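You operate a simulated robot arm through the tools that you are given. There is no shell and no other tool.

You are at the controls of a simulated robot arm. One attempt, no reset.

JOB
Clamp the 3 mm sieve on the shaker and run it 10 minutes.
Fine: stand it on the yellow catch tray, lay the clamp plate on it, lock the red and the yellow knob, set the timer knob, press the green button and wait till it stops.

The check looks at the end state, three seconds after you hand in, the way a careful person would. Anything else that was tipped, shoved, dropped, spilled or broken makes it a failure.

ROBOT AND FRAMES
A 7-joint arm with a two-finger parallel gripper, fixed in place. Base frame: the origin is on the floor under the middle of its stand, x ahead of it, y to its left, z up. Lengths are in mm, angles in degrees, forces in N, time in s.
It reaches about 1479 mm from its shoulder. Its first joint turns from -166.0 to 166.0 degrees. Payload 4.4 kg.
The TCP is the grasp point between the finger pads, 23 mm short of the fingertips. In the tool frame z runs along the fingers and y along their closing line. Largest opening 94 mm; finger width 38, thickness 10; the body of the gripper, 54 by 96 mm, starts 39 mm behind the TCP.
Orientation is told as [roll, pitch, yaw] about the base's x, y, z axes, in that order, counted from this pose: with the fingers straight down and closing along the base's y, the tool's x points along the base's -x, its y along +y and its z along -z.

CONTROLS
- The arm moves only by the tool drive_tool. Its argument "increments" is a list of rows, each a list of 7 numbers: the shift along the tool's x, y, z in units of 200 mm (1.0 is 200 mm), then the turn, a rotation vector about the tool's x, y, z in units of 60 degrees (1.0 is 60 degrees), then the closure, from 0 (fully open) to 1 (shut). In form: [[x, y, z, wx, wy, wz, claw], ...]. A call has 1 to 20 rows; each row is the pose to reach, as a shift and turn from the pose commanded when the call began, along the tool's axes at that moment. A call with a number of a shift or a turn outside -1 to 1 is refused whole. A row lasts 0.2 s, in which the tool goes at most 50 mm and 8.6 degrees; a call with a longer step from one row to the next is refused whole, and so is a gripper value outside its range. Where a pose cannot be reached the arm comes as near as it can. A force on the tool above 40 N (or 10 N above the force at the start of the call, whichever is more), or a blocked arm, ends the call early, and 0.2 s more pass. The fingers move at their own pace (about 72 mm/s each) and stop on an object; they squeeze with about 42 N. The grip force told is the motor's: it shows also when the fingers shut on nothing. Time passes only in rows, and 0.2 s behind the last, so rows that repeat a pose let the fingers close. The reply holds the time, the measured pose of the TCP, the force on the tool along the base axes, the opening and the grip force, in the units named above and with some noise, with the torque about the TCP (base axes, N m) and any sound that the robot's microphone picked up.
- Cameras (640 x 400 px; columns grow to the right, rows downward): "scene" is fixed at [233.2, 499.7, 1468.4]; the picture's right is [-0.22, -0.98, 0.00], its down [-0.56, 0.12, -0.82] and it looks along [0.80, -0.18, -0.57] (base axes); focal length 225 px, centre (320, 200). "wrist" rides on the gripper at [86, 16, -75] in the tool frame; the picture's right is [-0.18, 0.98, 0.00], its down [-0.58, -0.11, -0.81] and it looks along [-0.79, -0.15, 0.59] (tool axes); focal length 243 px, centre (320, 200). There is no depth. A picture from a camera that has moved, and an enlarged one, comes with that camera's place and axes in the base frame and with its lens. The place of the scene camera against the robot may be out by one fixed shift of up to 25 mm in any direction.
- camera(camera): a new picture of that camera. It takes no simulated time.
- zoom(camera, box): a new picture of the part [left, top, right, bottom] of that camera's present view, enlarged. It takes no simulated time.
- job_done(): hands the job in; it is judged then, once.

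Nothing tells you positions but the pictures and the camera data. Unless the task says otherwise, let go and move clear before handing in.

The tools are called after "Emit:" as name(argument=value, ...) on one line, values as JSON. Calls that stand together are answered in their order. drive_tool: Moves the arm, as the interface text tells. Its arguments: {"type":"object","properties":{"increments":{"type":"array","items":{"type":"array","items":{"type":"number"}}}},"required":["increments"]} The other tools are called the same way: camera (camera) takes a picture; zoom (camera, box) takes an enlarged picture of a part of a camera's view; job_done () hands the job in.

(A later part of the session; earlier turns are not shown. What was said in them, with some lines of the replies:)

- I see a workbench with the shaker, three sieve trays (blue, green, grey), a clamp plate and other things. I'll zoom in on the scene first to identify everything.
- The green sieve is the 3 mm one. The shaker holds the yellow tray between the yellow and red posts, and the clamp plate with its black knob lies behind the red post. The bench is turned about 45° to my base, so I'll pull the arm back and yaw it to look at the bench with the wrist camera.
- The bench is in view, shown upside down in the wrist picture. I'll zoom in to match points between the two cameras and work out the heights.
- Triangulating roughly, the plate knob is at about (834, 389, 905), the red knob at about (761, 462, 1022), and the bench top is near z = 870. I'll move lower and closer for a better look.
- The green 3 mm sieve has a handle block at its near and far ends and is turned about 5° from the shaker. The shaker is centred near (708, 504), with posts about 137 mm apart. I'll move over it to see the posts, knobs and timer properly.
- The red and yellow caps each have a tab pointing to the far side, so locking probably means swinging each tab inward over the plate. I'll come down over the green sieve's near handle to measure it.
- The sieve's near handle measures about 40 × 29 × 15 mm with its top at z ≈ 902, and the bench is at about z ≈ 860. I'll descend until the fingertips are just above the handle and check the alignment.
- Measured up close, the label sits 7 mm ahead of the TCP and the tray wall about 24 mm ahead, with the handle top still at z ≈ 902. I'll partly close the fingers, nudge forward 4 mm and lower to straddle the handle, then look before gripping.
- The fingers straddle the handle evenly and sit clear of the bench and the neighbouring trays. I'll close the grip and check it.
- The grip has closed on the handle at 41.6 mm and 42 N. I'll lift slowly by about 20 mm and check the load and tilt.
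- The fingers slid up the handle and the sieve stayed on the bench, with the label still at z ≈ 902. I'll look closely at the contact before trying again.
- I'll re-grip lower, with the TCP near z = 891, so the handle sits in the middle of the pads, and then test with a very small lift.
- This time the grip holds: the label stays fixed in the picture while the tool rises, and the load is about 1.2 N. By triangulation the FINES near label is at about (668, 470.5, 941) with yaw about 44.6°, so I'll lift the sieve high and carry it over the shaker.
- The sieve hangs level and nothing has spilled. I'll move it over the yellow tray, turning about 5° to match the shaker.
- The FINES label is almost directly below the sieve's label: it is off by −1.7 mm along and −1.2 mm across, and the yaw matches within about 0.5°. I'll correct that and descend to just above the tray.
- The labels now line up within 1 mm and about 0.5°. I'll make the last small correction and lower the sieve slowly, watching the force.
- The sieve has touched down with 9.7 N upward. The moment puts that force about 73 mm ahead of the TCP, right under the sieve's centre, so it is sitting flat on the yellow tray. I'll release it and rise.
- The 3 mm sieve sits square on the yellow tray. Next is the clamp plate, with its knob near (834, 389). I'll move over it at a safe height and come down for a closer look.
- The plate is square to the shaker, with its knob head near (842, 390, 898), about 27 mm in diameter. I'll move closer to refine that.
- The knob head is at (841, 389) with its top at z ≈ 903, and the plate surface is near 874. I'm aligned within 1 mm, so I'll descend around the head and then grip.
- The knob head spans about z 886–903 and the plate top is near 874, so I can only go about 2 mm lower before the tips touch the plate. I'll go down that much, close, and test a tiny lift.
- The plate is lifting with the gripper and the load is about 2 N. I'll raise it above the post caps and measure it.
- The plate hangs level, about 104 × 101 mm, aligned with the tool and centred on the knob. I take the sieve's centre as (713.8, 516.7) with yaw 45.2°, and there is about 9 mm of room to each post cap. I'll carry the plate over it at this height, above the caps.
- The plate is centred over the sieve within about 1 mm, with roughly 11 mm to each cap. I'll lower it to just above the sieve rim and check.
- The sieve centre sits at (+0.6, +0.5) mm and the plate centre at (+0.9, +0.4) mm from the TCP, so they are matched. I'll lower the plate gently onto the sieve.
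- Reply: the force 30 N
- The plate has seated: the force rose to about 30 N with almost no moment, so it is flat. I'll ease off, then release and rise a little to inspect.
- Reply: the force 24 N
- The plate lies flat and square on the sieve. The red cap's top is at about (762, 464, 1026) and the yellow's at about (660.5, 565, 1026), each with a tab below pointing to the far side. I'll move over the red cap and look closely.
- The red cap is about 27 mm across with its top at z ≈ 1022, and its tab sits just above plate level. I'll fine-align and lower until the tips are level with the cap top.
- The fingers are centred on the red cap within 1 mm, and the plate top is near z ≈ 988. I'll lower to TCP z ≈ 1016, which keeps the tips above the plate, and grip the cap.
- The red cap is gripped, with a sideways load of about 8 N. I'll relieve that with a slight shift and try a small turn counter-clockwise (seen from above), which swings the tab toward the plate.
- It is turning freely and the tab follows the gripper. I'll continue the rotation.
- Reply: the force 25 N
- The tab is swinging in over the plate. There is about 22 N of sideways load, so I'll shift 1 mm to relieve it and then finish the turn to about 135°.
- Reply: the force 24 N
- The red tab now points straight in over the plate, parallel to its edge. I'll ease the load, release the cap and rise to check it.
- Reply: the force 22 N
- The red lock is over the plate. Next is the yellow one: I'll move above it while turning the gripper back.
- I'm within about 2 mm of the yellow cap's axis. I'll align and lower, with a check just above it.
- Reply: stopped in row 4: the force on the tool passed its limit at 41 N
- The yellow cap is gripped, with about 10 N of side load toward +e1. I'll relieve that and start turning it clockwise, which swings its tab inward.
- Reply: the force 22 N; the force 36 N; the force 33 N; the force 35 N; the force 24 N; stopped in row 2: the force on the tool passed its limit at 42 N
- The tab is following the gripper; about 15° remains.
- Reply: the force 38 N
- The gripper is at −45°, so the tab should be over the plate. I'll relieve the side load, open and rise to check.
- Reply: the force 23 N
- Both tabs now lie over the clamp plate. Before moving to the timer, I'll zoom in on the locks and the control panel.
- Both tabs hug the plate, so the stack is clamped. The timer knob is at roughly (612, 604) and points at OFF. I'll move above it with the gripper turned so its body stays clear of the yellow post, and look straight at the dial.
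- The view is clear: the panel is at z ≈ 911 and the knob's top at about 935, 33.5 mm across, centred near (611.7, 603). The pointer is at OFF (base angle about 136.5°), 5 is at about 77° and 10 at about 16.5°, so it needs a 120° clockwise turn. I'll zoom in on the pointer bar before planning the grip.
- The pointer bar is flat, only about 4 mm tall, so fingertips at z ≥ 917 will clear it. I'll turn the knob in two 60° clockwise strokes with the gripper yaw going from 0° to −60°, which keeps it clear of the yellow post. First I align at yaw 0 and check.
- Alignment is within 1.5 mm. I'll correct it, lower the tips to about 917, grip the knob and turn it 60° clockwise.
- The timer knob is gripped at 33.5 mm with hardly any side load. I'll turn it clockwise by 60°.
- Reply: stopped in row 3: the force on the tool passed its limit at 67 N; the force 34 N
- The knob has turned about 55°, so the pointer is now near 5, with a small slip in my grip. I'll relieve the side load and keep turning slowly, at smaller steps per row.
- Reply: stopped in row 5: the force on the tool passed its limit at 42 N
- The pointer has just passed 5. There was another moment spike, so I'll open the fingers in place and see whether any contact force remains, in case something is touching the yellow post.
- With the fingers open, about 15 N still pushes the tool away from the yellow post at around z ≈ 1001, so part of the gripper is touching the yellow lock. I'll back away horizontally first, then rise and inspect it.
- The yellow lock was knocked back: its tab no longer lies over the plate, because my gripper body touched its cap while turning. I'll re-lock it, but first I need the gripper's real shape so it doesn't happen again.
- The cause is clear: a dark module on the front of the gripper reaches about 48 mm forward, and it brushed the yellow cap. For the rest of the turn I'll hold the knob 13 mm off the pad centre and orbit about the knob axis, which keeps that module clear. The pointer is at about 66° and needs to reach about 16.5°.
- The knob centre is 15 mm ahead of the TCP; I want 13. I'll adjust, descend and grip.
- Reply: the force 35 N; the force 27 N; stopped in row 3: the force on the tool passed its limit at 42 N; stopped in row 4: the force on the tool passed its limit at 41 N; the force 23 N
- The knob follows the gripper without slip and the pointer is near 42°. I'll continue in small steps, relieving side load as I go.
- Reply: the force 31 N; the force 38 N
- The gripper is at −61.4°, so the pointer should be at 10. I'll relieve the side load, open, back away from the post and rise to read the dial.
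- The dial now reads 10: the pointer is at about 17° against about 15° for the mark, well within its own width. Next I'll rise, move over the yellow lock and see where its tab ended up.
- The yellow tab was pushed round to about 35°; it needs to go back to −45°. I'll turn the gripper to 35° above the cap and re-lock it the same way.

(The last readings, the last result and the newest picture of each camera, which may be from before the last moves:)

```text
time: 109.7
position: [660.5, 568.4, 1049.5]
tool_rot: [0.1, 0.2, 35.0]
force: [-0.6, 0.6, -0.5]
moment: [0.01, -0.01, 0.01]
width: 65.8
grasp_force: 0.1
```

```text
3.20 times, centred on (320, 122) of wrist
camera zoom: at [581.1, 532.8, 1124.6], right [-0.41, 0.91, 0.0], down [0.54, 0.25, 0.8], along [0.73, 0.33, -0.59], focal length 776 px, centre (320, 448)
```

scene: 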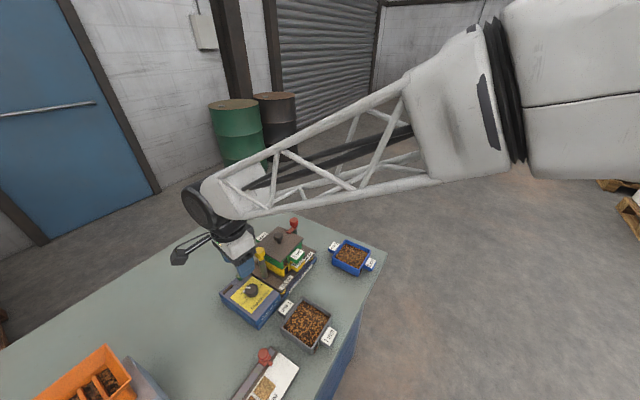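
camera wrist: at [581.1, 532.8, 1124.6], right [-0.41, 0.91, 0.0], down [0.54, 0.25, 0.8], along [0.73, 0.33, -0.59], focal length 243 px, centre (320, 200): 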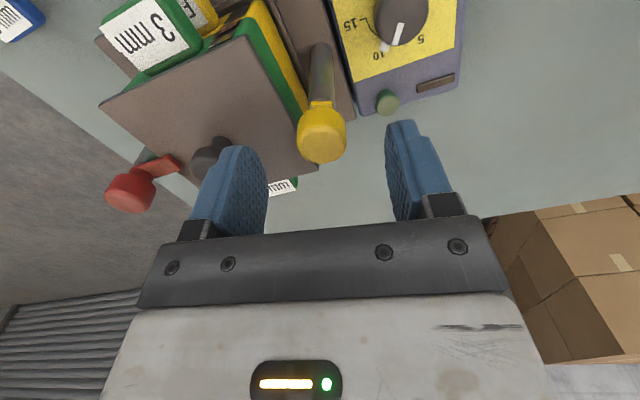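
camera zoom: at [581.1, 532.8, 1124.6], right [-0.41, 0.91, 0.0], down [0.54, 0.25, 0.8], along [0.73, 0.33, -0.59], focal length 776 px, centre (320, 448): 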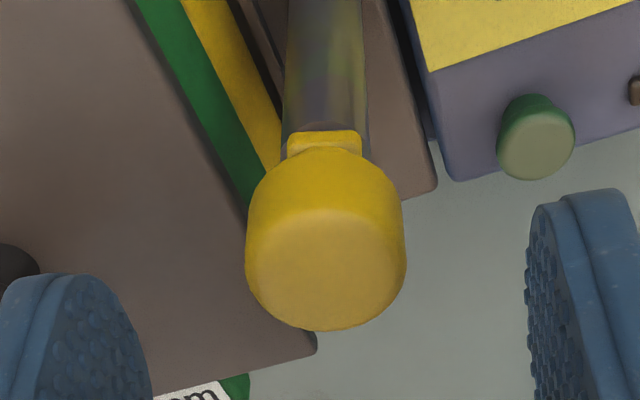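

Emit:
drive_tool(increments=[[-0.002, 0.001, 0.04, 0, 0, 0, 0.3], [-0.003, 0.002, 0.09, 0, 0, 0, 0.3], [-0.003, 0.002, 0.14, 0, 0, 0, 0.3], [-0.003, 0.002, 0.167, 0, 0, 0, 0.3], [-0.003, 0.002, 0.167, 0, 0, 0, 0.3]])

Emit:
drive_tool(increments=[[0, 0, 0, 0, 0, 0, 0.5], [0, 0, 0, 0, 0, 0, 0.65], [0, 0, 0, 0, 0, 0, 0.72], [0, 0, 0, 0, 0, 0, 1], [0, 0, 0, 0, 0, 0, 1]])

Emit:
zoom(camera="wrist", box=[220, 90, 420, 215])

```text
time: 110.9
position: [661.0, 567.6, 1017.0]
tool_rot: [-0.1, 0.1, 34.9]
force: [0.4, 0.0, -0.1]
moment: [-0.01, -0.01, -0.02]
width: 65.9
grasp_force: 0.1
```

```text
time: 112.1
position: [660.4, 567.4, 1016.9]
tool_rot: [0.0, 0.3, 34.9]
force: [-2.5, 3.9, -0.2]
moment: [0.11, -0.04, 0.02]
width: 27.3
grasp_force: 45.2
```

```text
3.20 times, centred on (320, 152) of wrist
camera zoom: at [580.1, 532.9, 1091.1], right [-0.41, 0.91, 0.0], down [0.54, 0.25, 0.8], along [0.73, 0.33, -0.59], focal length 776 px, centre (320, 352)
```

zoom: 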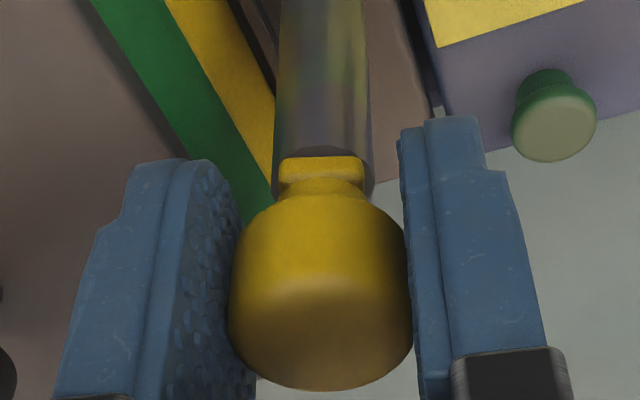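

Gripped with little side load. I'll turn it 80° clockwise, slowly.

Emit:
drive_tool(increments=[[0, 0, 0, 0, 0, 0.04, 1], [0, 0, 0, 0, 0, 0.1, 1], [0, 0, 0, 0, 0, 0.16, 1], [0, 0, 0, 0, 0, 0.22, 1], [0, 0, 0, 0, 0, 0.28, 1], [0, 0, 0, 0, 0, 0.34, 1], [0, 0, 0, 0, 0, 0.4, 1], [0, 0, 0, 0, 0, 0.4, 1]])

```text
time: 113.9
position: [659.3, 568.7, 1016.7]
tool_rot: [0.0, 0.2, 11.0]
force: [-23.6, 15.7, 0.0]
moment: [0.05, 0.62, 0.03]
width: 27.6
grasp_force: 45.1
```

Emit:
drive_tool(increments=[[0.002, 0.002, 0, 0, 0, 0, 1], [0.004, 0.004, 0, 0, 0, 0.03, 1], [0.004, 0.004, 0, 0, 0, 0.09, 1], [0.004, 0.004, 0, 0, 0, 0.15, 1], [0.004, 0.004, 0, 0, 0, 0.21, 1], [0.004, 0.004, 0, 0, 0, 0.27, 1], [0.004, 0.004, 0, 0, 0, 0.33, 1], [0.004, 0.004, 0, 0, 0, 0.33, 1]])

```text
time: 115.7
position: [659.2, 569.5, 1016.3]
tool_rot: [-0.3, 0.0, -8.9]
force: [-1.7, 3.0, -3.7]
moment: [0.03, 0.16, 0.0]
width: 27.3
grasp_force: 45.2
```

Emit:
drive_tool(increments=[[0, 0, 0, 0, 0, 0.04, 1], [0, 0, 0, 0, 0, 0.1, 1], [0, 0, 0, 0, 0, 0.16, 1], [0, 0, 0, 0, 0, 0.22, 1], [0, 0, 0, 0, 0, 0.28, 1], [0, 0, 0, 0, 0, 0.33, 1], [0, 0, 0, 0, 0, 0.33, 1]])

Emit:
zoom(camera="wrist", box=[220, 90, 420, 215])

```text
time: 117.0
position: [659.3, 570.1, 1015.7]
tool_rot: [-0.1, 0.0, -25.5]
force: [7.8, 10.3, -3.2]
moment: [0.18, -0.08, 0.03]
width: 27.3
grasp_force: 45.0
stopped in row 6: the force on the tool passed its limit at 42 N (the readings are from after the stop); the commanded pose is now the measured one
```

```text
3.20 times, centred on (320, 152) of wrist
camera zoom: at [588.9, 622.9, 1090.9], right [0.59, 0.81, 0.0], down [0.48, -0.35, 0.81], along [0.65, -0.48, -0.59], focal length 776 px, centre (320, 352)
```

zoom: 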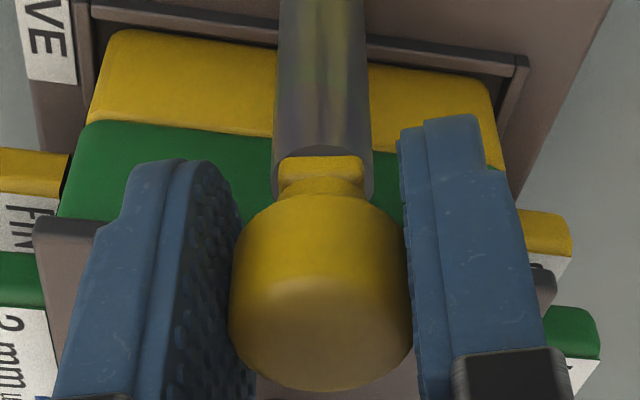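

Emit:
drive_tool(increments=[[0, 0.0025, 0, 0, 0, 0.03, 1], [0, 0.0025, 0, 0, 0, 0.09, 1], [0, 0.0025, 0, 0, 0, 0.15, 1], [0, 0.0025, 0, 0, 0, 0.2, 1], [0, 0.0025, 0, 0, 0, 0.2, 1]])

Emit:
drive_tool(increments=[[0, 0, 0, 0, 0, 0.03, 1], [0, 0, 0, 0, 0, 0.08, 1], [0, 0, 0, 0, 0, 0.125, 1], [0, 0, 0, 0, 0, 0.125, 1]])

Emit:
zoom(camera="wrist", box=[220, 90, 420, 215])

```text
time: 118.2
position: [659.8, 571.6, 1015.7]
tool_rot: [-0.2, 0.0, -37.6]
force: [17.7, 26.1, -9.2]
moment: [0.36, 0.05, 0.46]
width: 27.3
grasp_force: 45.1
```

```text
time: 118.8
position: [659.5, 571.0, 1017.0]
tool_rot: [0.1, 0.0, -41.5]
force: [7.6, 13.1, -2.9]
moment: [-0.03, -0.31, 0.45]
width: 27.4
grasp_force: 44.7
stopped in row 2: the force on the tool passed its limit at 46 N (the readings are from after the stop); the commanded pose is now the measured one
```

```text
3.20 times, centred on (320, 152) of wrist
camera zoom: at [605.5, 641.5, 1091.0], right [0.79, 0.61, 0.0], down [0.36, -0.47, 0.81], along [0.49, -0.64, -0.59], focal length 776 px, centre (320, 352)
```

zoom: 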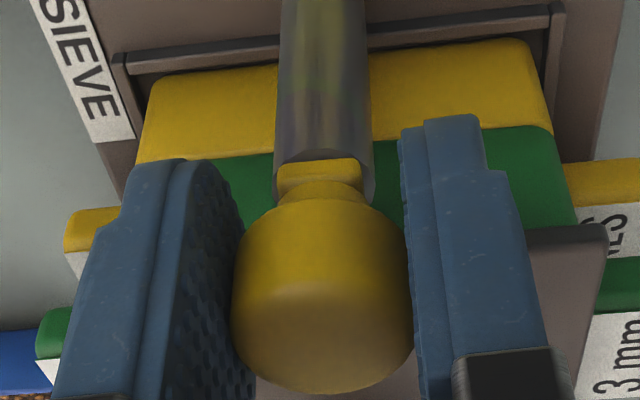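

I'm off-centre by about 2 mm, which is building up side load. I'll open slightly, re-centre on the cap, and re-grip to finish the last few degrees.

Emit:
drive_tool(increments=[[0, 0, 0, 0, 0, 0, 0.6], [0, 0, 0, 0, 0, 0, 0.55], [-0.005, -0.001, 0, 0, 0, 0, 0.55], [-0.01, -0.002, 0, 0, 0, 0, 0.55], [-0.01, -0.002, 0, 0, 0, 0, 0.55]])

Emit:
zoom(camera="wrist", box=[220, 90, 420, 215])

Emit:
zoom(camera="scene", box=[240, 225, 320, 285])

```text
time: 120.0
position: [660.5, 570.3, 1016.2]
tool_rot: [0.0, 0.0, -41.5]
force: [0.4, 0.0, 0.8]
moment: [0.0, -0.02, 0.03]
width: 42.3
grasp_force: 0.1
```

```text
3.20 times, centred on (320, 152) of wrist
camera zoom: at [606.9, 639.5, 1091.5], right [0.79, 0.61, 0.0], down [0.36, -0.47, 0.81], along [0.49, -0.64, -0.59], focal length 776 px, centre (320, 352)
```

zoom: 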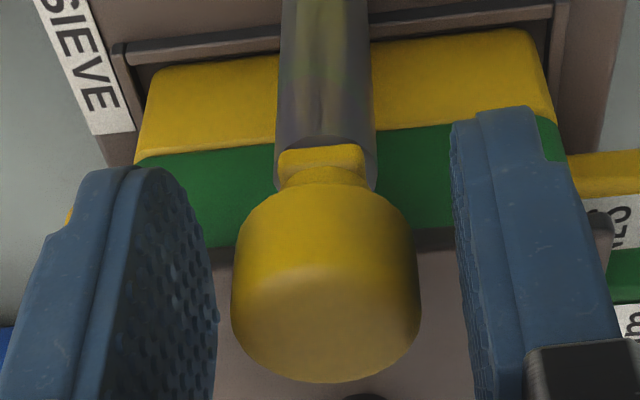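

```text
6.67 times, centred on (280, 255) of scene
camera zoom: at [233.2, 499.7, 1468.4], right [-0.22, -0.98, 0.0], down [-0.56, 0.12, -0.82], along [0.8, -0.18, -0.57], focal length 1501 px, centre (587, -167)
```

zoom: 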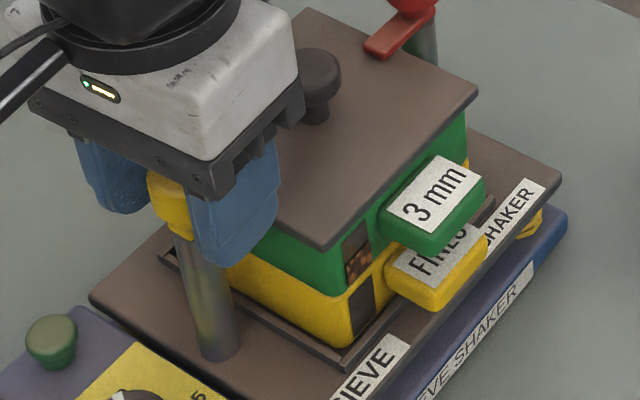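

Emit:
drive_tool(increments=[[0, 0.002, 0, 0, 0, 0, 0.65], [0, 0.003, 0, 0, 0, 0, 0.72], [0, 0.003, 0, 0, 0, 0, 1], [0, 0.003, 0, 0, 0, 0, 1], [0, 0.003, 0, 0, 0, 0, 1]])

Emit:
drive_tool(increments=[[0, 0, 0, 0, 0, 0.03, 1], [0, 0, 0, 0, 0, 0.06, 1], [0, 0, 0, 0, 0, 0.09, 1], [0, 0, 0, 0, 0, 0.09, 1]])

Emit:
zoom(camera="wrist", box=[220, 90, 420, 215])

```text
time: 121.2
position: [660.5, 569.9, 1017.0]
tool_rot: [-0.1, 0.0, -41.6]
force: [-0.2, 0.1, -1.6]
moment: [-0.05, 0.0, 0.01]
width: 27.4
grasp_force: 44.7
```

```text
time: 122.2
position: [660.0, 570.1, 1017.0]
tool_rot: [0.1, 0.0, -46.9]
force: [11.1, 25.1, -13.0]
moment: [0.2, -0.08, 0.42]
width: 27.8
grasp_force: 45.0
```

```text
3.20 times, centred on (320, 152) of wrist
camera zoom: at [613.9, 645.1, 1091.2], right [0.84, 0.54, 0.0], down [0.32, -0.5, 0.81], along [0.43, -0.68, -0.59], focal length 776 px, centre (320, 352)
```

zoom: 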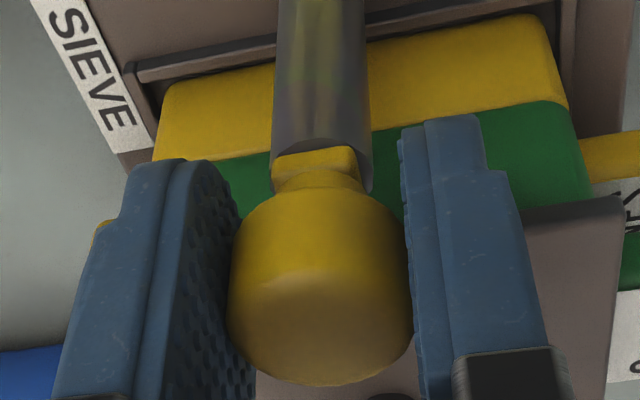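

The yellow lock has reached its end stop, with resistance felt at about −45°. I'll open, rise and check both locks.

Emit:
drive_tool(increments=[[0, 0, 0, 0, 0, 0, 0.6], [0, 0, 0, 0, 0, 0, 0.45], [0, 0, 0, 0, 0, 0, 0.45], [0, 0, -0.05, 0, 0, 0, 0.45], [0, 0, -0.15, 0, 0, 0, 0.45], [0, 0, -0.3, 0, 0, 0, 0.45], [0, 0, -0.45, 0, 0, 0, 0.45], [0, 0, -0.45, 0, 0, 0, 0.45]])

Emit:
camera(camera="wrist")

Emit:
zoom(camera="wrist", box=[220, 20, 420, 145])

Emit:
zoom(camera="scene", box=[240, 210, 330, 280])

```text
time: 124.0
position: [662.4, 570.0, 1106.8]
tool_rot: [0.0, 0.0, -47.1]
force: [-0.4, -1.1, -0.4]
moment: [-0.02, -0.03, -0.01]
width: 51.9
grasp_force: 0.0
```

```text
taken
camera wrist: at [615.7, 643.9, 1181.4], right [0.84, 0.54, 0.0], down [0.32, -0.5, 0.81], along [0.43, -0.68, -0.59], focal length 243 px, centre (320, 200)
```

wrist: 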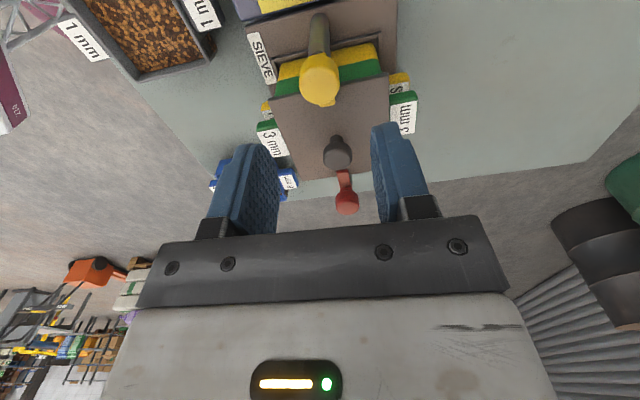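

```text
3.20 times, centred on (320, 82) of wrist
camera zoom: at [615.7, 643.9, 1181.4], right [0.84, 0.54, 0.0], down [0.32, -0.5, 0.81], along [0.43, -0.68, -0.59], focal length 776 px, centre (320, 576)
```

zoom: 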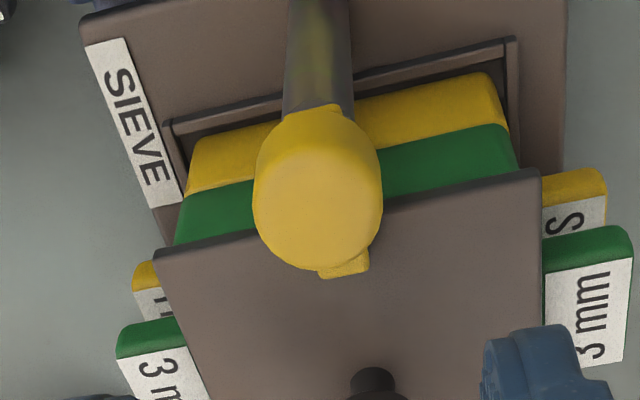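

```text
5.71 times, centred on (285, 245) of scene
camera zoom: at [233.2, 499.7, 1468.4], right [-0.22, -0.98, 0.0], down [-0.56, 0.12, -0.82], along [0.8, -0.18, -0.57], focal length 1287 px, centre (520, -57)
```

zoom: 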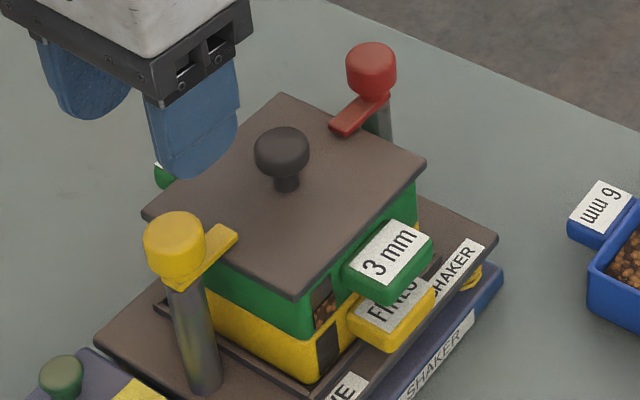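

Emit:
zoom(camera="scene", box=[258, 238, 288, 262])

Emit:
zoom(camera="wrist", box=[280, 40, 360, 115])

Emit:
zoom(camera="scene", box=[288, 212, 318, 236])

```text
16.00 times, centred on (273, 250) of scene
camera zoom: at [233.2, 499.7, 1468.4], right [-0.22, -0.98, 0.0], down [-0.56, 0.12, -0.82], along [0.8, -0.18, -0.57], focal length 3603 px, centre (1072, -600)
```

zoom: 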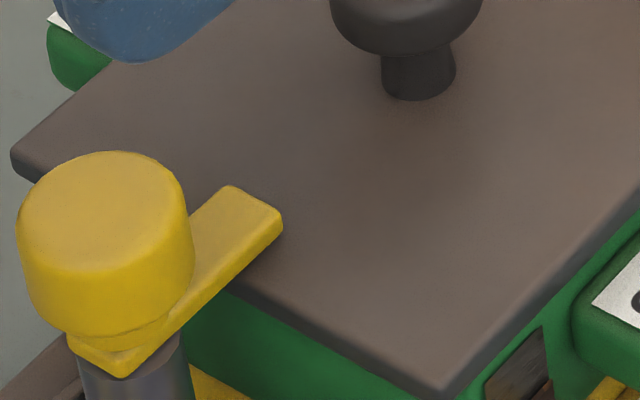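

```text
5.33 times, centred on (320, 78) of wrist
camera zoom: at [615.7, 643.9, 1181.4], right [0.84, 0.54, 0.0], down [0.32, -0.5, 0.81], along [0.43, -0.68, -0.59], focal length 1294 px, centre (320, 853)
```

zoom: 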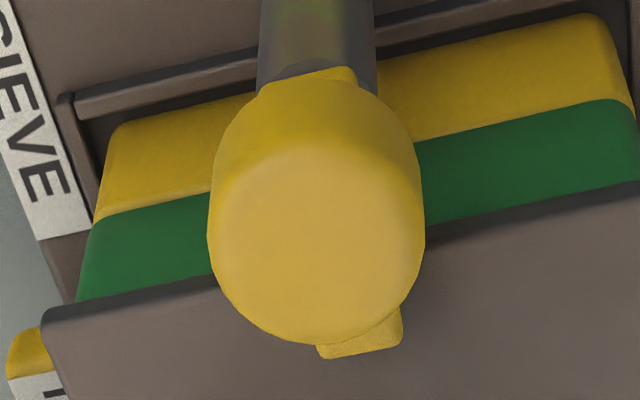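

```text
16.00 times, centred on (303, 224) of scene
camera zoom: at [233.2, 499.7, 1468.4], right [-0.22, -0.98, 0.0], down [-0.56, 0.12, -0.82], along [0.8, -0.18, -0.57], focal length 3603 px, centre (592, -184)
```

zoom: 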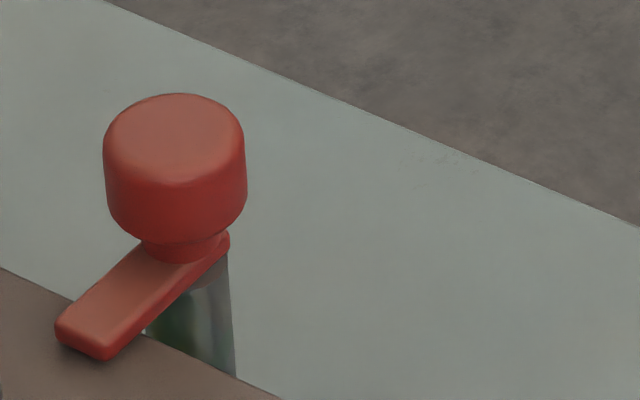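

The yellow tab is back at the same end position as before, and the red is still locked. Next is the green button near (666, 632). I'll close the fingers to use as a poker and hover above it, with the yaw chosen so the gripper clears the yellow post.

Emit:
drive_tool(increments=[[0.05, 0.055, 0, 0, 0, 0.01, 0.6], [0.11, 0.11, 0, 0, 0, 0.02, 0.8], [0.165, 0.17, 0, 0, 0, 0.035, 1], [0.215, 0.2245, 0, 0, 0, 0.048, 1], [0.215, 0.2245, 0.1, 0, 0, 0.048, 1], [0.215, 0.2245, 0.23, 0, 0, 0.048, 1], [0.215, 0.2245, 0.23, 0, 0, 0.048, 1]])

Emit:
camera(camera="wrist")

Emit:
zoom(camera="wrist", box=[220, 0, 420, 125])

Emit:
zoom(camera="scene", box=[210, 220, 310, 300])

```text
time: 125.6
position: [663.7, 631.2, 1059.3]
tool_rot: [-0.1, 0.0, -49.8]
force: [0.2, 0.1, 0.0]
moment: [-0.03, 0.04, 0.02]
width: 0.0
grasp_force: 42.0
```

```text
taken
camera wrist: at [621.2, 709.2, 1133.5], right [0.87, 0.49, 0.0], down [0.29, -0.51, 0.81], along [0.4, -0.7, -0.59], focal length 243 px, centre (320, 200)
```

wrist: 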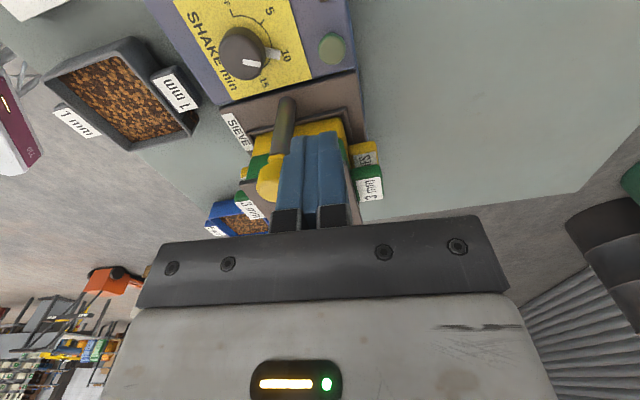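

```text
3.20 times, centred on (320, 62) of wrist
camera zoom: at [621.2, 709.2, 1133.5], right [0.87, 0.49, 0.0], down [0.29, -0.51, 0.81], along [0.4, -0.7, -0.59], focal length 776 px, centre (320, 640)
```

zoom: 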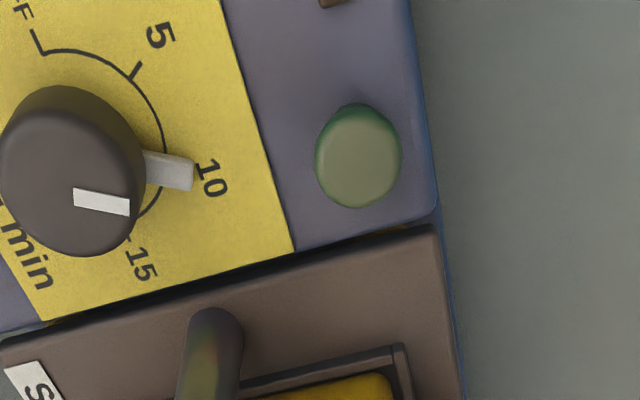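

```text
5.00 times, centred on (260, 260) of scene
camera zoom: at [233.2, 499.7, 1468.4], right [-0.22, -0.98, 0.0], down [-0.56, 0.12, -0.82], along [0.8, -0.18, -0.57], focal length 1126 px, centre (620, -100)
```

zoom: 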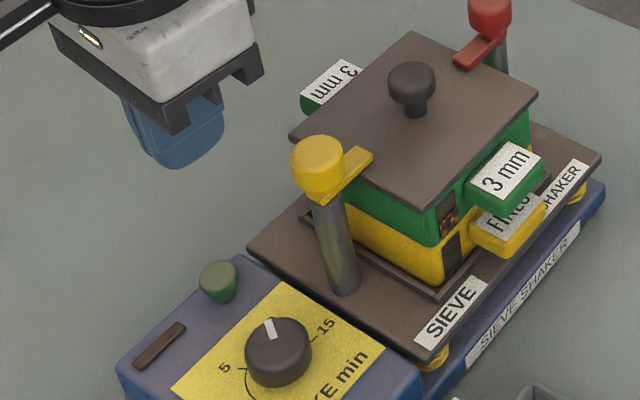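

The dial pointer clearly reads 10. The button is at about (671, 640) with its top at z ≈ 929 and 21 mm across. I'll centre the closed fingertips over it and come down to just above.

Emit:
drive_tool(increments=[[0.003, 0.02, 0.05, 0, 0, 0, 1], [0.007, 0.049, 0.12, 0, 0, 0, 1], [0.007, 0.049, 0.22, 0, 0, 0, 1], [0.007, 0.049, 0.32, 0, 0, 0, 1], [0.007, 0.049, 0.42, 0, 0, 0, 1], [0.007, 0.049, 0.47, 0, 0, 0, 1], [0.007, 0.049, 0.47, 0, 0, 0, 1]])

Emit:
camera(camera="wrist")

Emit:
zoom(camera="wrist", box=[260, 60, 420, 160])

Emit:
zoom(camera="scene", box=[220, 235, 300, 295])

```text
time: 127.2
position: [668.9, 637.8, 964.9]
tool_rot: [0.0, -0.2, -49.8]
force: [-0.3, 0.1, 0.1]
moment: [-0.01, -0.02, 0.03]
width: 0.1
grasp_force: 42.2
```

```text
taken
camera wrist: at [627.1, 716.2, 1040.4], right [0.87, 0.49, 0.0], down [0.29, -0.51, 0.81], along [0.4, -0.7, -0.59], focal length 243 px, centre (320, 200)
```

wrist: 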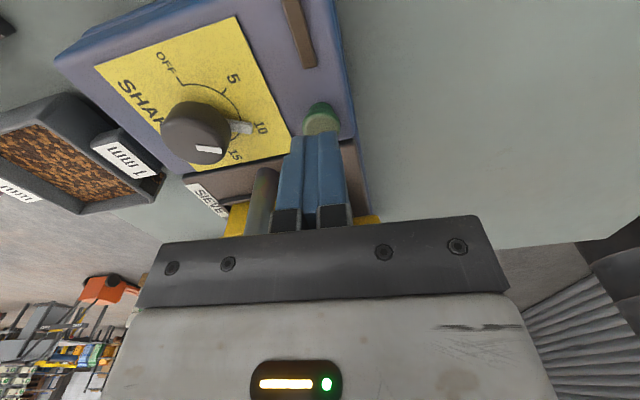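

```text
4.00 times, centred on (340, 110) of wrist
camera zoom: at [627.1, 716.2, 1040.4], right [0.87, 0.49, 0.0], down [0.29, -0.51, 0.81], along [0.4, -0.7, -0.59], focal length 970 px, centre (240, 560)
```

zoom: 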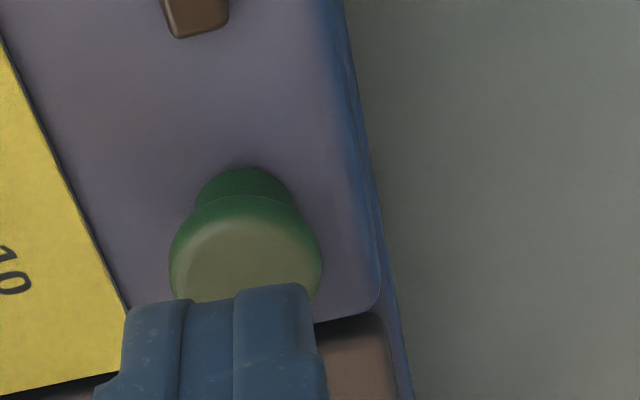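

```text
6.67 times, centred on (260, 265) of scene
camera zoom: at [233.2, 499.7, 1468.4], right [-0.22, -0.98, 0.0], down [-0.56, 0.12, -0.82], along [0.8, -0.18, -0.57], focal length 1501 px, centre (720, -233)
```

zoom: 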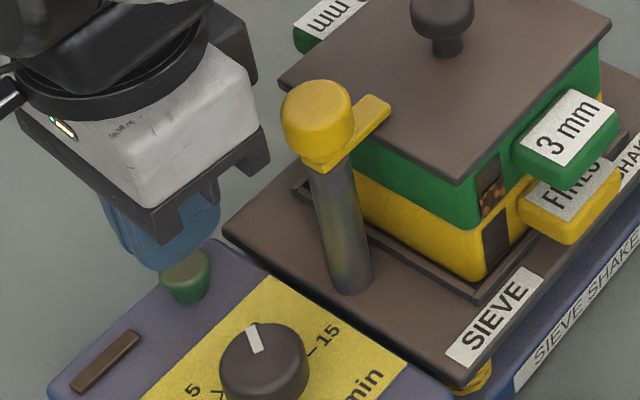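

Emit:
drive_tool(increments=[[0.01, 0.0, 0.01, 0, 0, 0, 1], [0.017, 0.0, 0.025, 0, 0, 0, 1], [0.017, 0.0, 0.04, 0, 0, 0, 1], [0.017, 0.0, 0.05, 0, 0, 0, 1]])

Emit:
drive_tool(increments=[[0, 0, 0.01, 0, 0, 0, 1], [0, 0, 0.015, 0, 0, 0, 1]])

Emit:
zoom(camera="wrist", box=[260, 60, 420, 160])

Emit:
zoom(camera="scene", box=[220, 235, 300, 295])

```text
time: 128.2
position: [667.1, 640.6, 955.4]
tool_rot: [-0.1, 0.0, -49.8]
force: [-0.1, -0.6, -0.4]
moment: [0.02, -0.01, 0.04]
width: 0.0
grasp_force: 42.1
```

```text
time: 128.8
position: [668.0, 641.9, 953.7]
tool_rot: [0.0, 0.0, -49.8]
force: [-0.5, -0.5, 0.3]
moment: [0.01, -0.01, 0.0]
width: 0.2
grasp_force: 42.3
```

```text
4.00 times, centred on (340, 110) of wrist
camera zoom: at [625.7, 719.2, 1027.9], right [0.87, 0.49, 0.0], down [0.29, -0.51, 0.81], along [0.4, -0.7, -0.59], focal length 970 px, centre (240, 560)
```

zoom: 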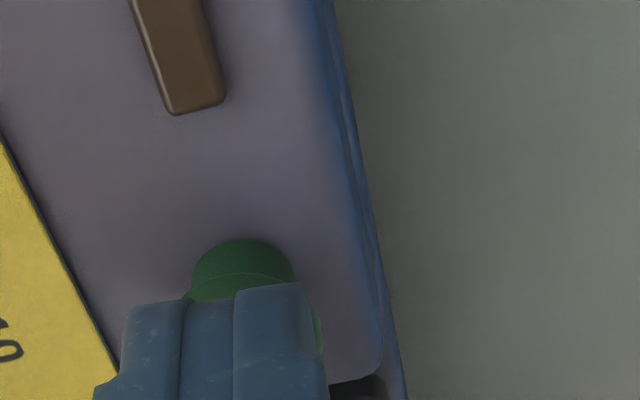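

```text
6.67 times, centred on (260, 265) of scene
camera zoom: at [233.2, 499.7, 1468.4], right [-0.22, -0.98, 0.0], down [-0.56, 0.12, -0.82], along [0.8, -0.18, -0.57], focal length 1501 px, centre (720, -233)
```

zoom: 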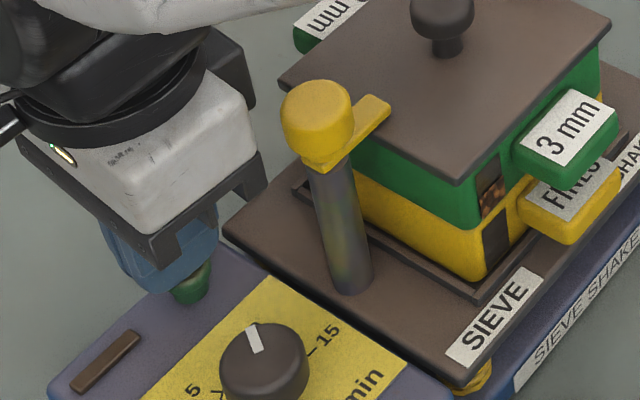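

The tips are just above the button. I'll press down in small steps, watching force and sound.

Emit:
drive_tool(increments=[[0, 0, 0.005, 0, 0, 0, 1], [0, 0, 0.01, 0, 0, 0, 1]])

Emit:
drive_tool(increments=[[0, 0, 0.005, 0, 0, 0, 1], [0, 0, 0.01, 0, 0, 0, 1]])

Emit:
drive_tool(increments=[[0, 0, 0.005, 0, 0, 0, 1], [0, 0, 0.01, 0, 0, 0, 1]])

```text
time: 129.4
position: [667.9, 641.4, 951.3]
tool_rot: [-0.1, 0.0, -49.8]
force: [-0.2, -0.5, -0.4]
moment: [-0.02, 0.0, 0.0]
width: 0.2
grasp_force: 41.7
```

```text
time: 130.0
position: [668.1, 641.4, 949.6]
tool_rot: [0.0, -0.1, -49.7]
force: [-0.1, -0.1, 1.9]
moment: [-0.02, 0.01, 0.01]
width: 0.0
grasp_force: 42.6
```

```text
time: 130.6
position: [669.0, 640.6, 949.0]
tool_rot: [0.0, 0.0, -49.9]
force: [-0.7, -0.2, 1.7]
moment: [-0.01, -0.02, 0.01]
width: 0.1
grasp_force: 41.9
```

Emit:
drive_tool(increments=[[0, 0, 0.005, 0, 0, 0, 1], [0, 0, 0.01, 0, 0, 0, 1]])

Emit:
drive_tool(increments=[[0, 0, 0.005, 0, 0, 0, 1], [0, 0, 0.01, 0, 0, 0, 1]])

Emit:
zoom(camera="scene", box=[220, 235, 300, 295])

```text
time: 131.2
position: [669.0, 642.5, 945.8]
tool_rot: [0.0, 0.0, -49.8]
force: [2.0, -0.3, 2.3]
moment: [-0.02, -0.03, 0.0]
width: 0.0
grasp_force: 42.1
heard: click
```

```text
time: 131.8
position: [668.0, 641.1, 944.6]
tool_rot: [-0.1, 0.0, -49.8]
force: [-0.4, 2.2, 8.4]
moment: [0.05, -0.02, -0.02]
width: 0.2
grasp_force: 41.8
```

```text
6.67 times, centred on (260, 265) of scene
camera zoom: at [233.2, 499.7, 1468.4], right [-0.22, -0.98, 0.0], down [-0.56, 0.12, -0.82], along [0.8, -0.18, -0.57], focal length 1501 px, centre (720, -233)
```

zoom: 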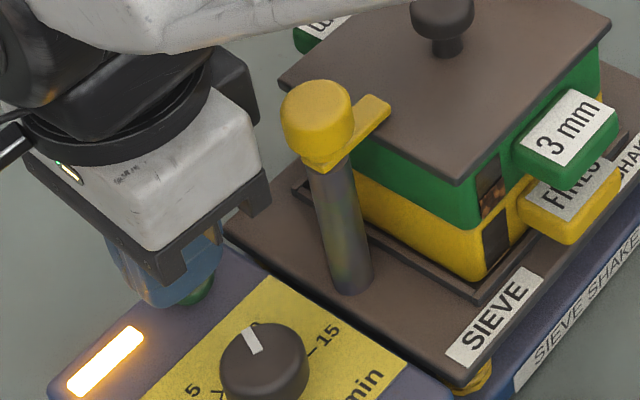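

I heard a click and the lamp is lit, so the shaker is running. I'll raise straight up, clear of everything, and wait for it to stop.

Emit:
drive_tool(increments=[[0, 0, -0.05, 0, 0, 0, 1], [0, 0, -0.15, 0, 0, 0, 1], [0, 0, -0.3, 0, 0, 0, 1], [0, 0, -0.5, 0, 0, 0, 1], [0, 0, -0.7, 0, 0, 0, 1], [0, 0, -0.9, 0, 0, 0, 1], [0, 0, -1.0, 0, 0, 0, 1], [0, 0, -1.0, 0, 0, 0, 1]])

Emit:
zoom(camera="scene", box=[210, 210, 330, 300])

Emit:
camera(camera="wrist")

```text
time: 133.6
position: [668.2, 639.7, 1143.2]
tool_rot: [-0.1, -0.1, -49.7]
force: [-0.2, -1.0, -0.3]
moment: [0.01, 0.01, -0.02]
width: 0.0
grasp_force: 41.6
```

```text
4.44 times, centred on (270, 255) of scene
camera zoom: at [233.2, 499.7, 1468.4], right [-0.22, -0.98, 0.0], down [-0.56, 0.12, -0.82], along [0.8, -0.18, -0.57], focal length 1001 px, centre (542, -44)
```

zoom: 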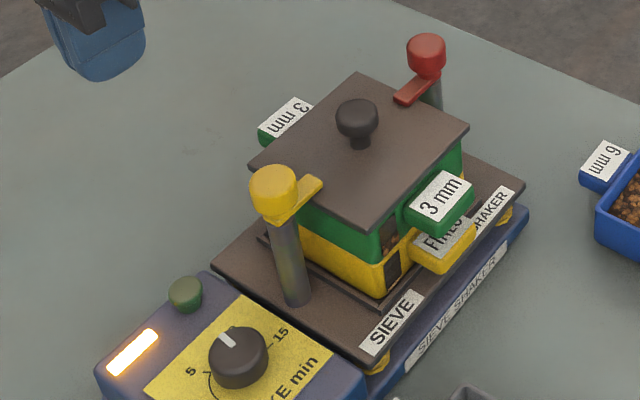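

```text
taken
camera wrist: at [625.6, 716.6, 1217.4], right [0.87, 0.49, 0.0], down [0.29, -0.51, 0.81], along [0.4, -0.7, -0.59], focal length 243 px, centre (320, 200)
```

wrist: 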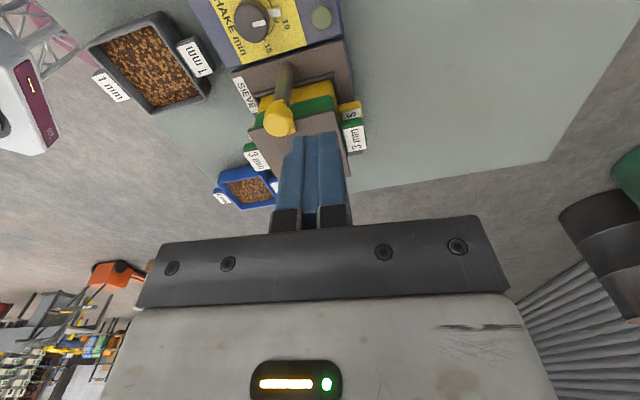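

The lamp is still on and the stack holds. I'll wait in place.

Emit:
drive_tool(increments=[[0, 0, 0, 0, 0, 0, 0.6], [0, 0, 0, 0, 0, 0, 0.6], [0, 0, 0, 0, 0, 0, 0.6], [0, 0, 0, 0, 0, 0, 0.6], [0, 0, 0, 0, 0, 0, 0.6], [0, 0, 0, 0, 0, 0, 0.6], [0, 0, 0, 0, 0, 0, 0.6], [0, 0, 0, 0, 0, 0, 0.6], [0, 0, 0, 0, 0, 0, 0.6], [0, 0, 0, 0, 0, 0, 0.6], [0, 0, 0, 0, 0, 0, 0.6], [0, 0, 0, 0, 0, 0, 0.6], [0, 0, 0, 0, 0, 0, 0.6], [0, 0, 0, 0, 0, 0, 0.6], [0, 0, 0, 0, 0, 0, 0.6], [0, 0, 0, 0, 0, 0, 0.6], [0, 0, 0, 0, 0, 0, 0.6], [0, 0, 0, 0, 0, 0, 0.6], [0, 0, 0, 0, 0, 0, 0.6], [0, 0, 0, 0, 0, 0, 0.6]])

Emit:
zoom(camera="scene", box=[210, 210, 330, 300])

```text
time: 137.8
position: [667.5, 638.7, 1142.8]
tool_rot: [0.1, -0.1, -49.8]
force: [0.1, -0.1, 0.5]
moment: [-0.04, 0.0, 0.0]
width: 37.7
grasp_force: 0.0
```

```text
4.44 times, centred on (270, 255) of scene
camera zoom: at [233.2, 499.7, 1468.4], right [-0.22, -0.98, 0.0], down [-0.56, 0.12, -0.82], along [0.8, -0.18, -0.57], focal length 1001 px, centre (542, -44)
```

zoom: 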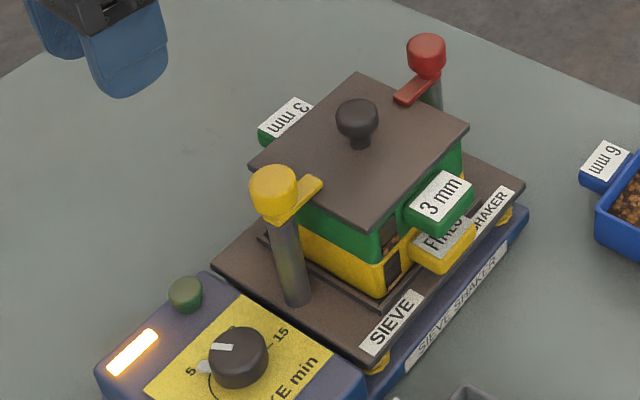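

The dial is counting down toward OFF while it runs. I'll keep waiting.

Emit:
drive_tool(increments=[[0, 0, 0, 0, 0, 0, 0.6], [0, 0, 0, 0, 0, 0, 0.6], [0, 0, 0, 0, 0, 0, 0.6], [0, 0, 0, 0, 0, 0, 0.6], [0, 0, 0, 0, 0, 0, 0.6], [0, 0, 0, 0, 0, 0, 0.6], [0, 0, 0, 0, 0, 0, 0.6], [0, 0, 0, 0, 0, 0, 0.6], [0, 0, 0, 0, 0, 0, 0.6], [0, 0, 0, 0, 0, 0, 0.6], [0, 0, 0, 0, 0, 0, 0.6], [0, 0, 0, 0, 0, 0, 0.6], [0, 0, 0, 0, 0, 0, 0.6], [0, 0, 0, 0, 0, 0, 0.6], [0, 0, 0, 0, 0, 0, 0.6], [0, 0, 0, 0, 0, 0, 0.6], [0, 0, 0, 0, 0, 0, 0.6], [0, 0, 0, 0, 0, 0, 0.6], [0, 0, 0, 0, 0, 0, 0.6], [0, 0, 0, 0, 0, 0, 0.6]])

Emit:
zoom(camera="scene", box=[210, 210, 330, 300])

Emit:
drive_tool(increments=[[0, 0, 0, 0, 0, 0, 0.6], [0, 0, 0, 0, 0, 0, 0.6], [0, 0, 0, 0, 0, 0, 0.6], [0, 0, 0, 0, 0, 0, 0.6], [0, 0, 0, 0, 0, 0, 0.6], [0, 0, 0, 0, 0, 0, 0.6], [0, 0, 0, 0, 0, 0, 0.6], [0, 0, 0, 0, 0, 0, 0.6], [0, 0, 0, 0, 0, 0, 0.6], [0, 0, 0, 0, 0, 0, 0.6], [0, 0, 0, 0, 0, 0, 0.6], [0, 0, 0, 0, 0, 0, 0.6], [0, 0, 0, 0, 0, 0, 0.6], [0, 0, 0, 0, 0, 0, 0.6], [0, 0, 0, 0, 0, 0, 0.6], [0, 0, 0, 0, 0, 0, 0.6], [0, 0, 0, 0, 0, 0, 0.6], [0, 0, 0, 0, 0, 0, 0.6], [0, 0, 0, 0, 0, 0, 0.6], [0, 0, 0, 0, 0, 0, 0.6]])

Emit:
zoom(camera="scene", box=[210, 210, 330, 300])

```text
time: 142.0
position: [667.5, 639.3, 1142.0]
tool_rot: [0.0, 0.0, -49.7]
force: [0.0, -0.4, -0.2]
moment: [-0.02, -0.01, 0.01]
width: 37.8
grasp_force: 0.0
```

```text
4.44 times, centred on (270, 255) of scene
camera zoom: at [233.2, 499.7, 1468.4], right [-0.22, -0.98, 0.0], down [-0.56, 0.12, -0.82], along [0.8, -0.18, -0.57], focal length 1001 px, centre (542, -44)
```

zoom: 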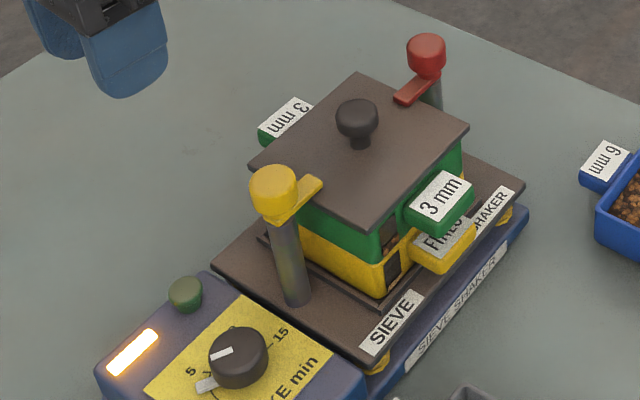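

```text
time: 146.2
position: [668.6, 639.8, 1142.6]
tool_rot: [0.0, 0.0, -49.8]
force: [1.1, 0.7, -0.6]
moment: [0.04, 0.01, 0.0]
width: 37.5
grasp_force: 0.2
```

```text
4.44 times, centred on (270, 255) of scene
camera zoom: at [233.2, 499.7, 1468.4], right [-0.22, -0.98, 0.0], down [-0.56, 0.12, -0.82], along [0.8, -0.18, -0.57], focal length 1001 px, centre (542, -44)
```

zoom: 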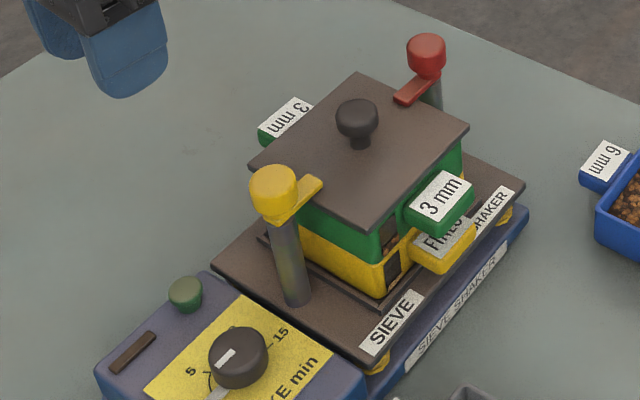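

The lamp is off and the dial is back at OFF, so the run has finished. I'll rise a bit further, then check the whole scene before handing in.

Emit:
drive_tool(increments=[[0, 0, -0.15, 0, 0, 0, 0.3], [0, 0, -0.35, 0, 0, 0, 0.3], [0, 0, -0.55, 0, 0, 0, 0.3], [0, 0, -0.75, 0, 0, 0, 0.3], [0, 0, -0.75, 0, 0, 0, 0.3], [0, 0, -0.75, 0, 0, 0, 0.3]])

Emit:
camera(camera="scene")

Emit:
zoom(camera="scene", box=[210, 200, 400, 320])

Emit:
zoom(camera="scene", box=[215, 260, 295, 320])

Emit:
zoom(camera="scene", box=[220, 290, 380, 400])

Emit:
zoom(camera="scene", box=[255, 215, 325, 270])

```text
time: 147.6
position: [669.0, 637.8, 1293.4]
tool_rot: [-0.1, 0.0, -49.8]
force: [0.5, 0.8, 0.8]
moment: [0.03, 0.02, -0.02]
width: 65.7
grasp_force: 0.1
```

```text
taken
```

scene: 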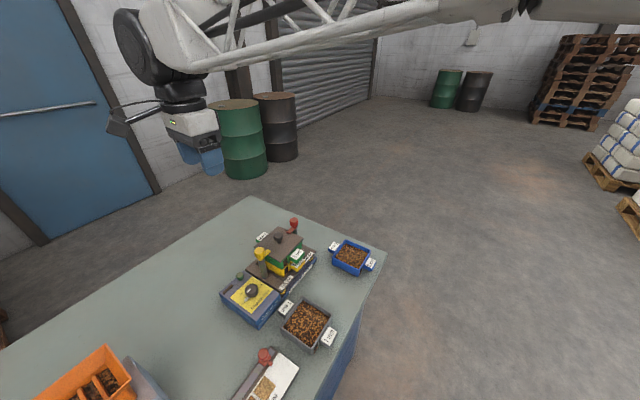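

```text
3.33 times, centred on (305, 260) of scene
camera zoom: at [233.2, 499.7, 1468.4], right [-0.22, -0.98, 0.0], down [-0.56, 0.12, -0.82], along [0.8, -0.18, -0.57], focal length 751 px, centre (370, 0)
```

zoom: 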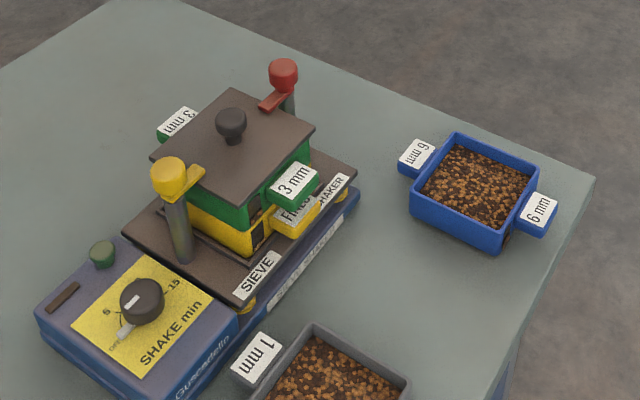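

```text
6.67 times, centred on (255, 290) of scene
camera zoom: at [233.2, 499.7, 1468.4], right [-0.22, -0.98, 0.0], down [-0.56, 0.12, -0.82], along [0.8, -0.18, -0.57], focal length 1501 px, centre (753, -400)
```

zoom: 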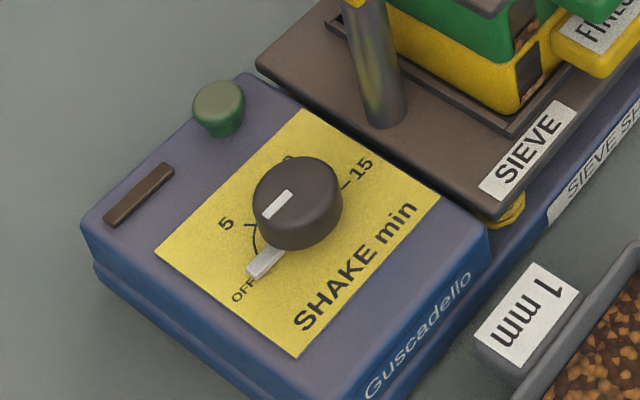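

```text
3.64 times, centred on (300, 345) of scene
camera zoom: at [233.2, 499.7, 1468.4], right [-0.22, -0.98, 0.0], down [-0.56, 0.12, -0.82], along [0.8, -0.18, -0.57], focal length 819 px, centre (393, -327)
```

zoom: 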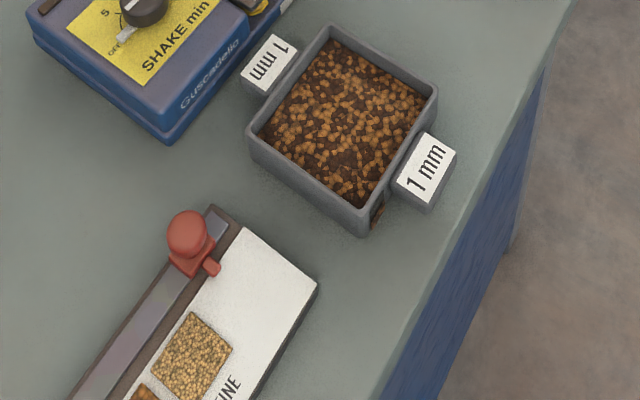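

```text
7.27 times, centred on (290, 242) of scene
camera zoom: at [233.2, 499.7, 1468.4], right [-0.22, -0.98, 0.0], down [-0.56, 0.12, -0.82], along [0.8, -0.18, -0.57], focal length 1638 px, centre (538, -109)
```

zoom: 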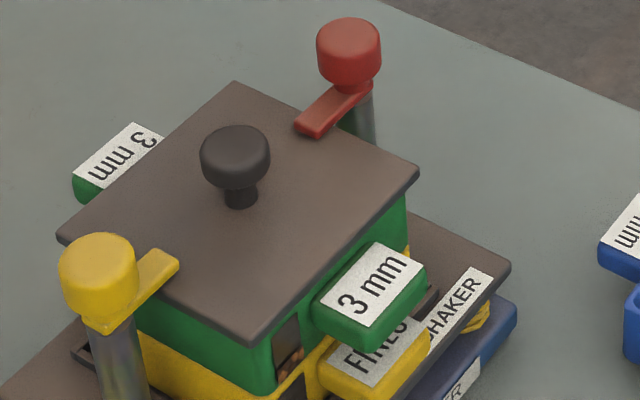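

The scene matches the job. The 3 mm sieve stands on the yellow tray under the clamp plate, both locks are over the plate, and the timer ran from about 10 down to OFF with the lamp now out. The other sieves, the sample board and the bin look undisturbed and nothing has spilled. The arm is well clear, so I'm handing in.

Emit:
job_done()

```text
The job is handed in.
```

The 3 mm sieve is clamped on the shaker and has had its 10-minute run. It stands on the yellow catch tray under the clamp plate, with the red and yellow knobs locked. I set the timer to about 10 and pressed the green button. I waited until the lamp went out and the dial was back at OFF, then handed in with the gripper open and the arm clear.

- **Yellow lock bumped:** while I was setting the timer, the gripper's front module pushed the yellow lock open. I locked it again before starting the run, and it ended in the same position as the first time. Some contacts on the posts and the timer knob went slightly over the 40 N stop limit, with one peak of 67 N on the timer knob.
- **Timer setting:** by my measurement the pointer sat about 2–3° short of the 10 mark, roughly 0.2 minutes.

In the final pictures nothing was spilled, and the other sieves and the sample board had not moved.
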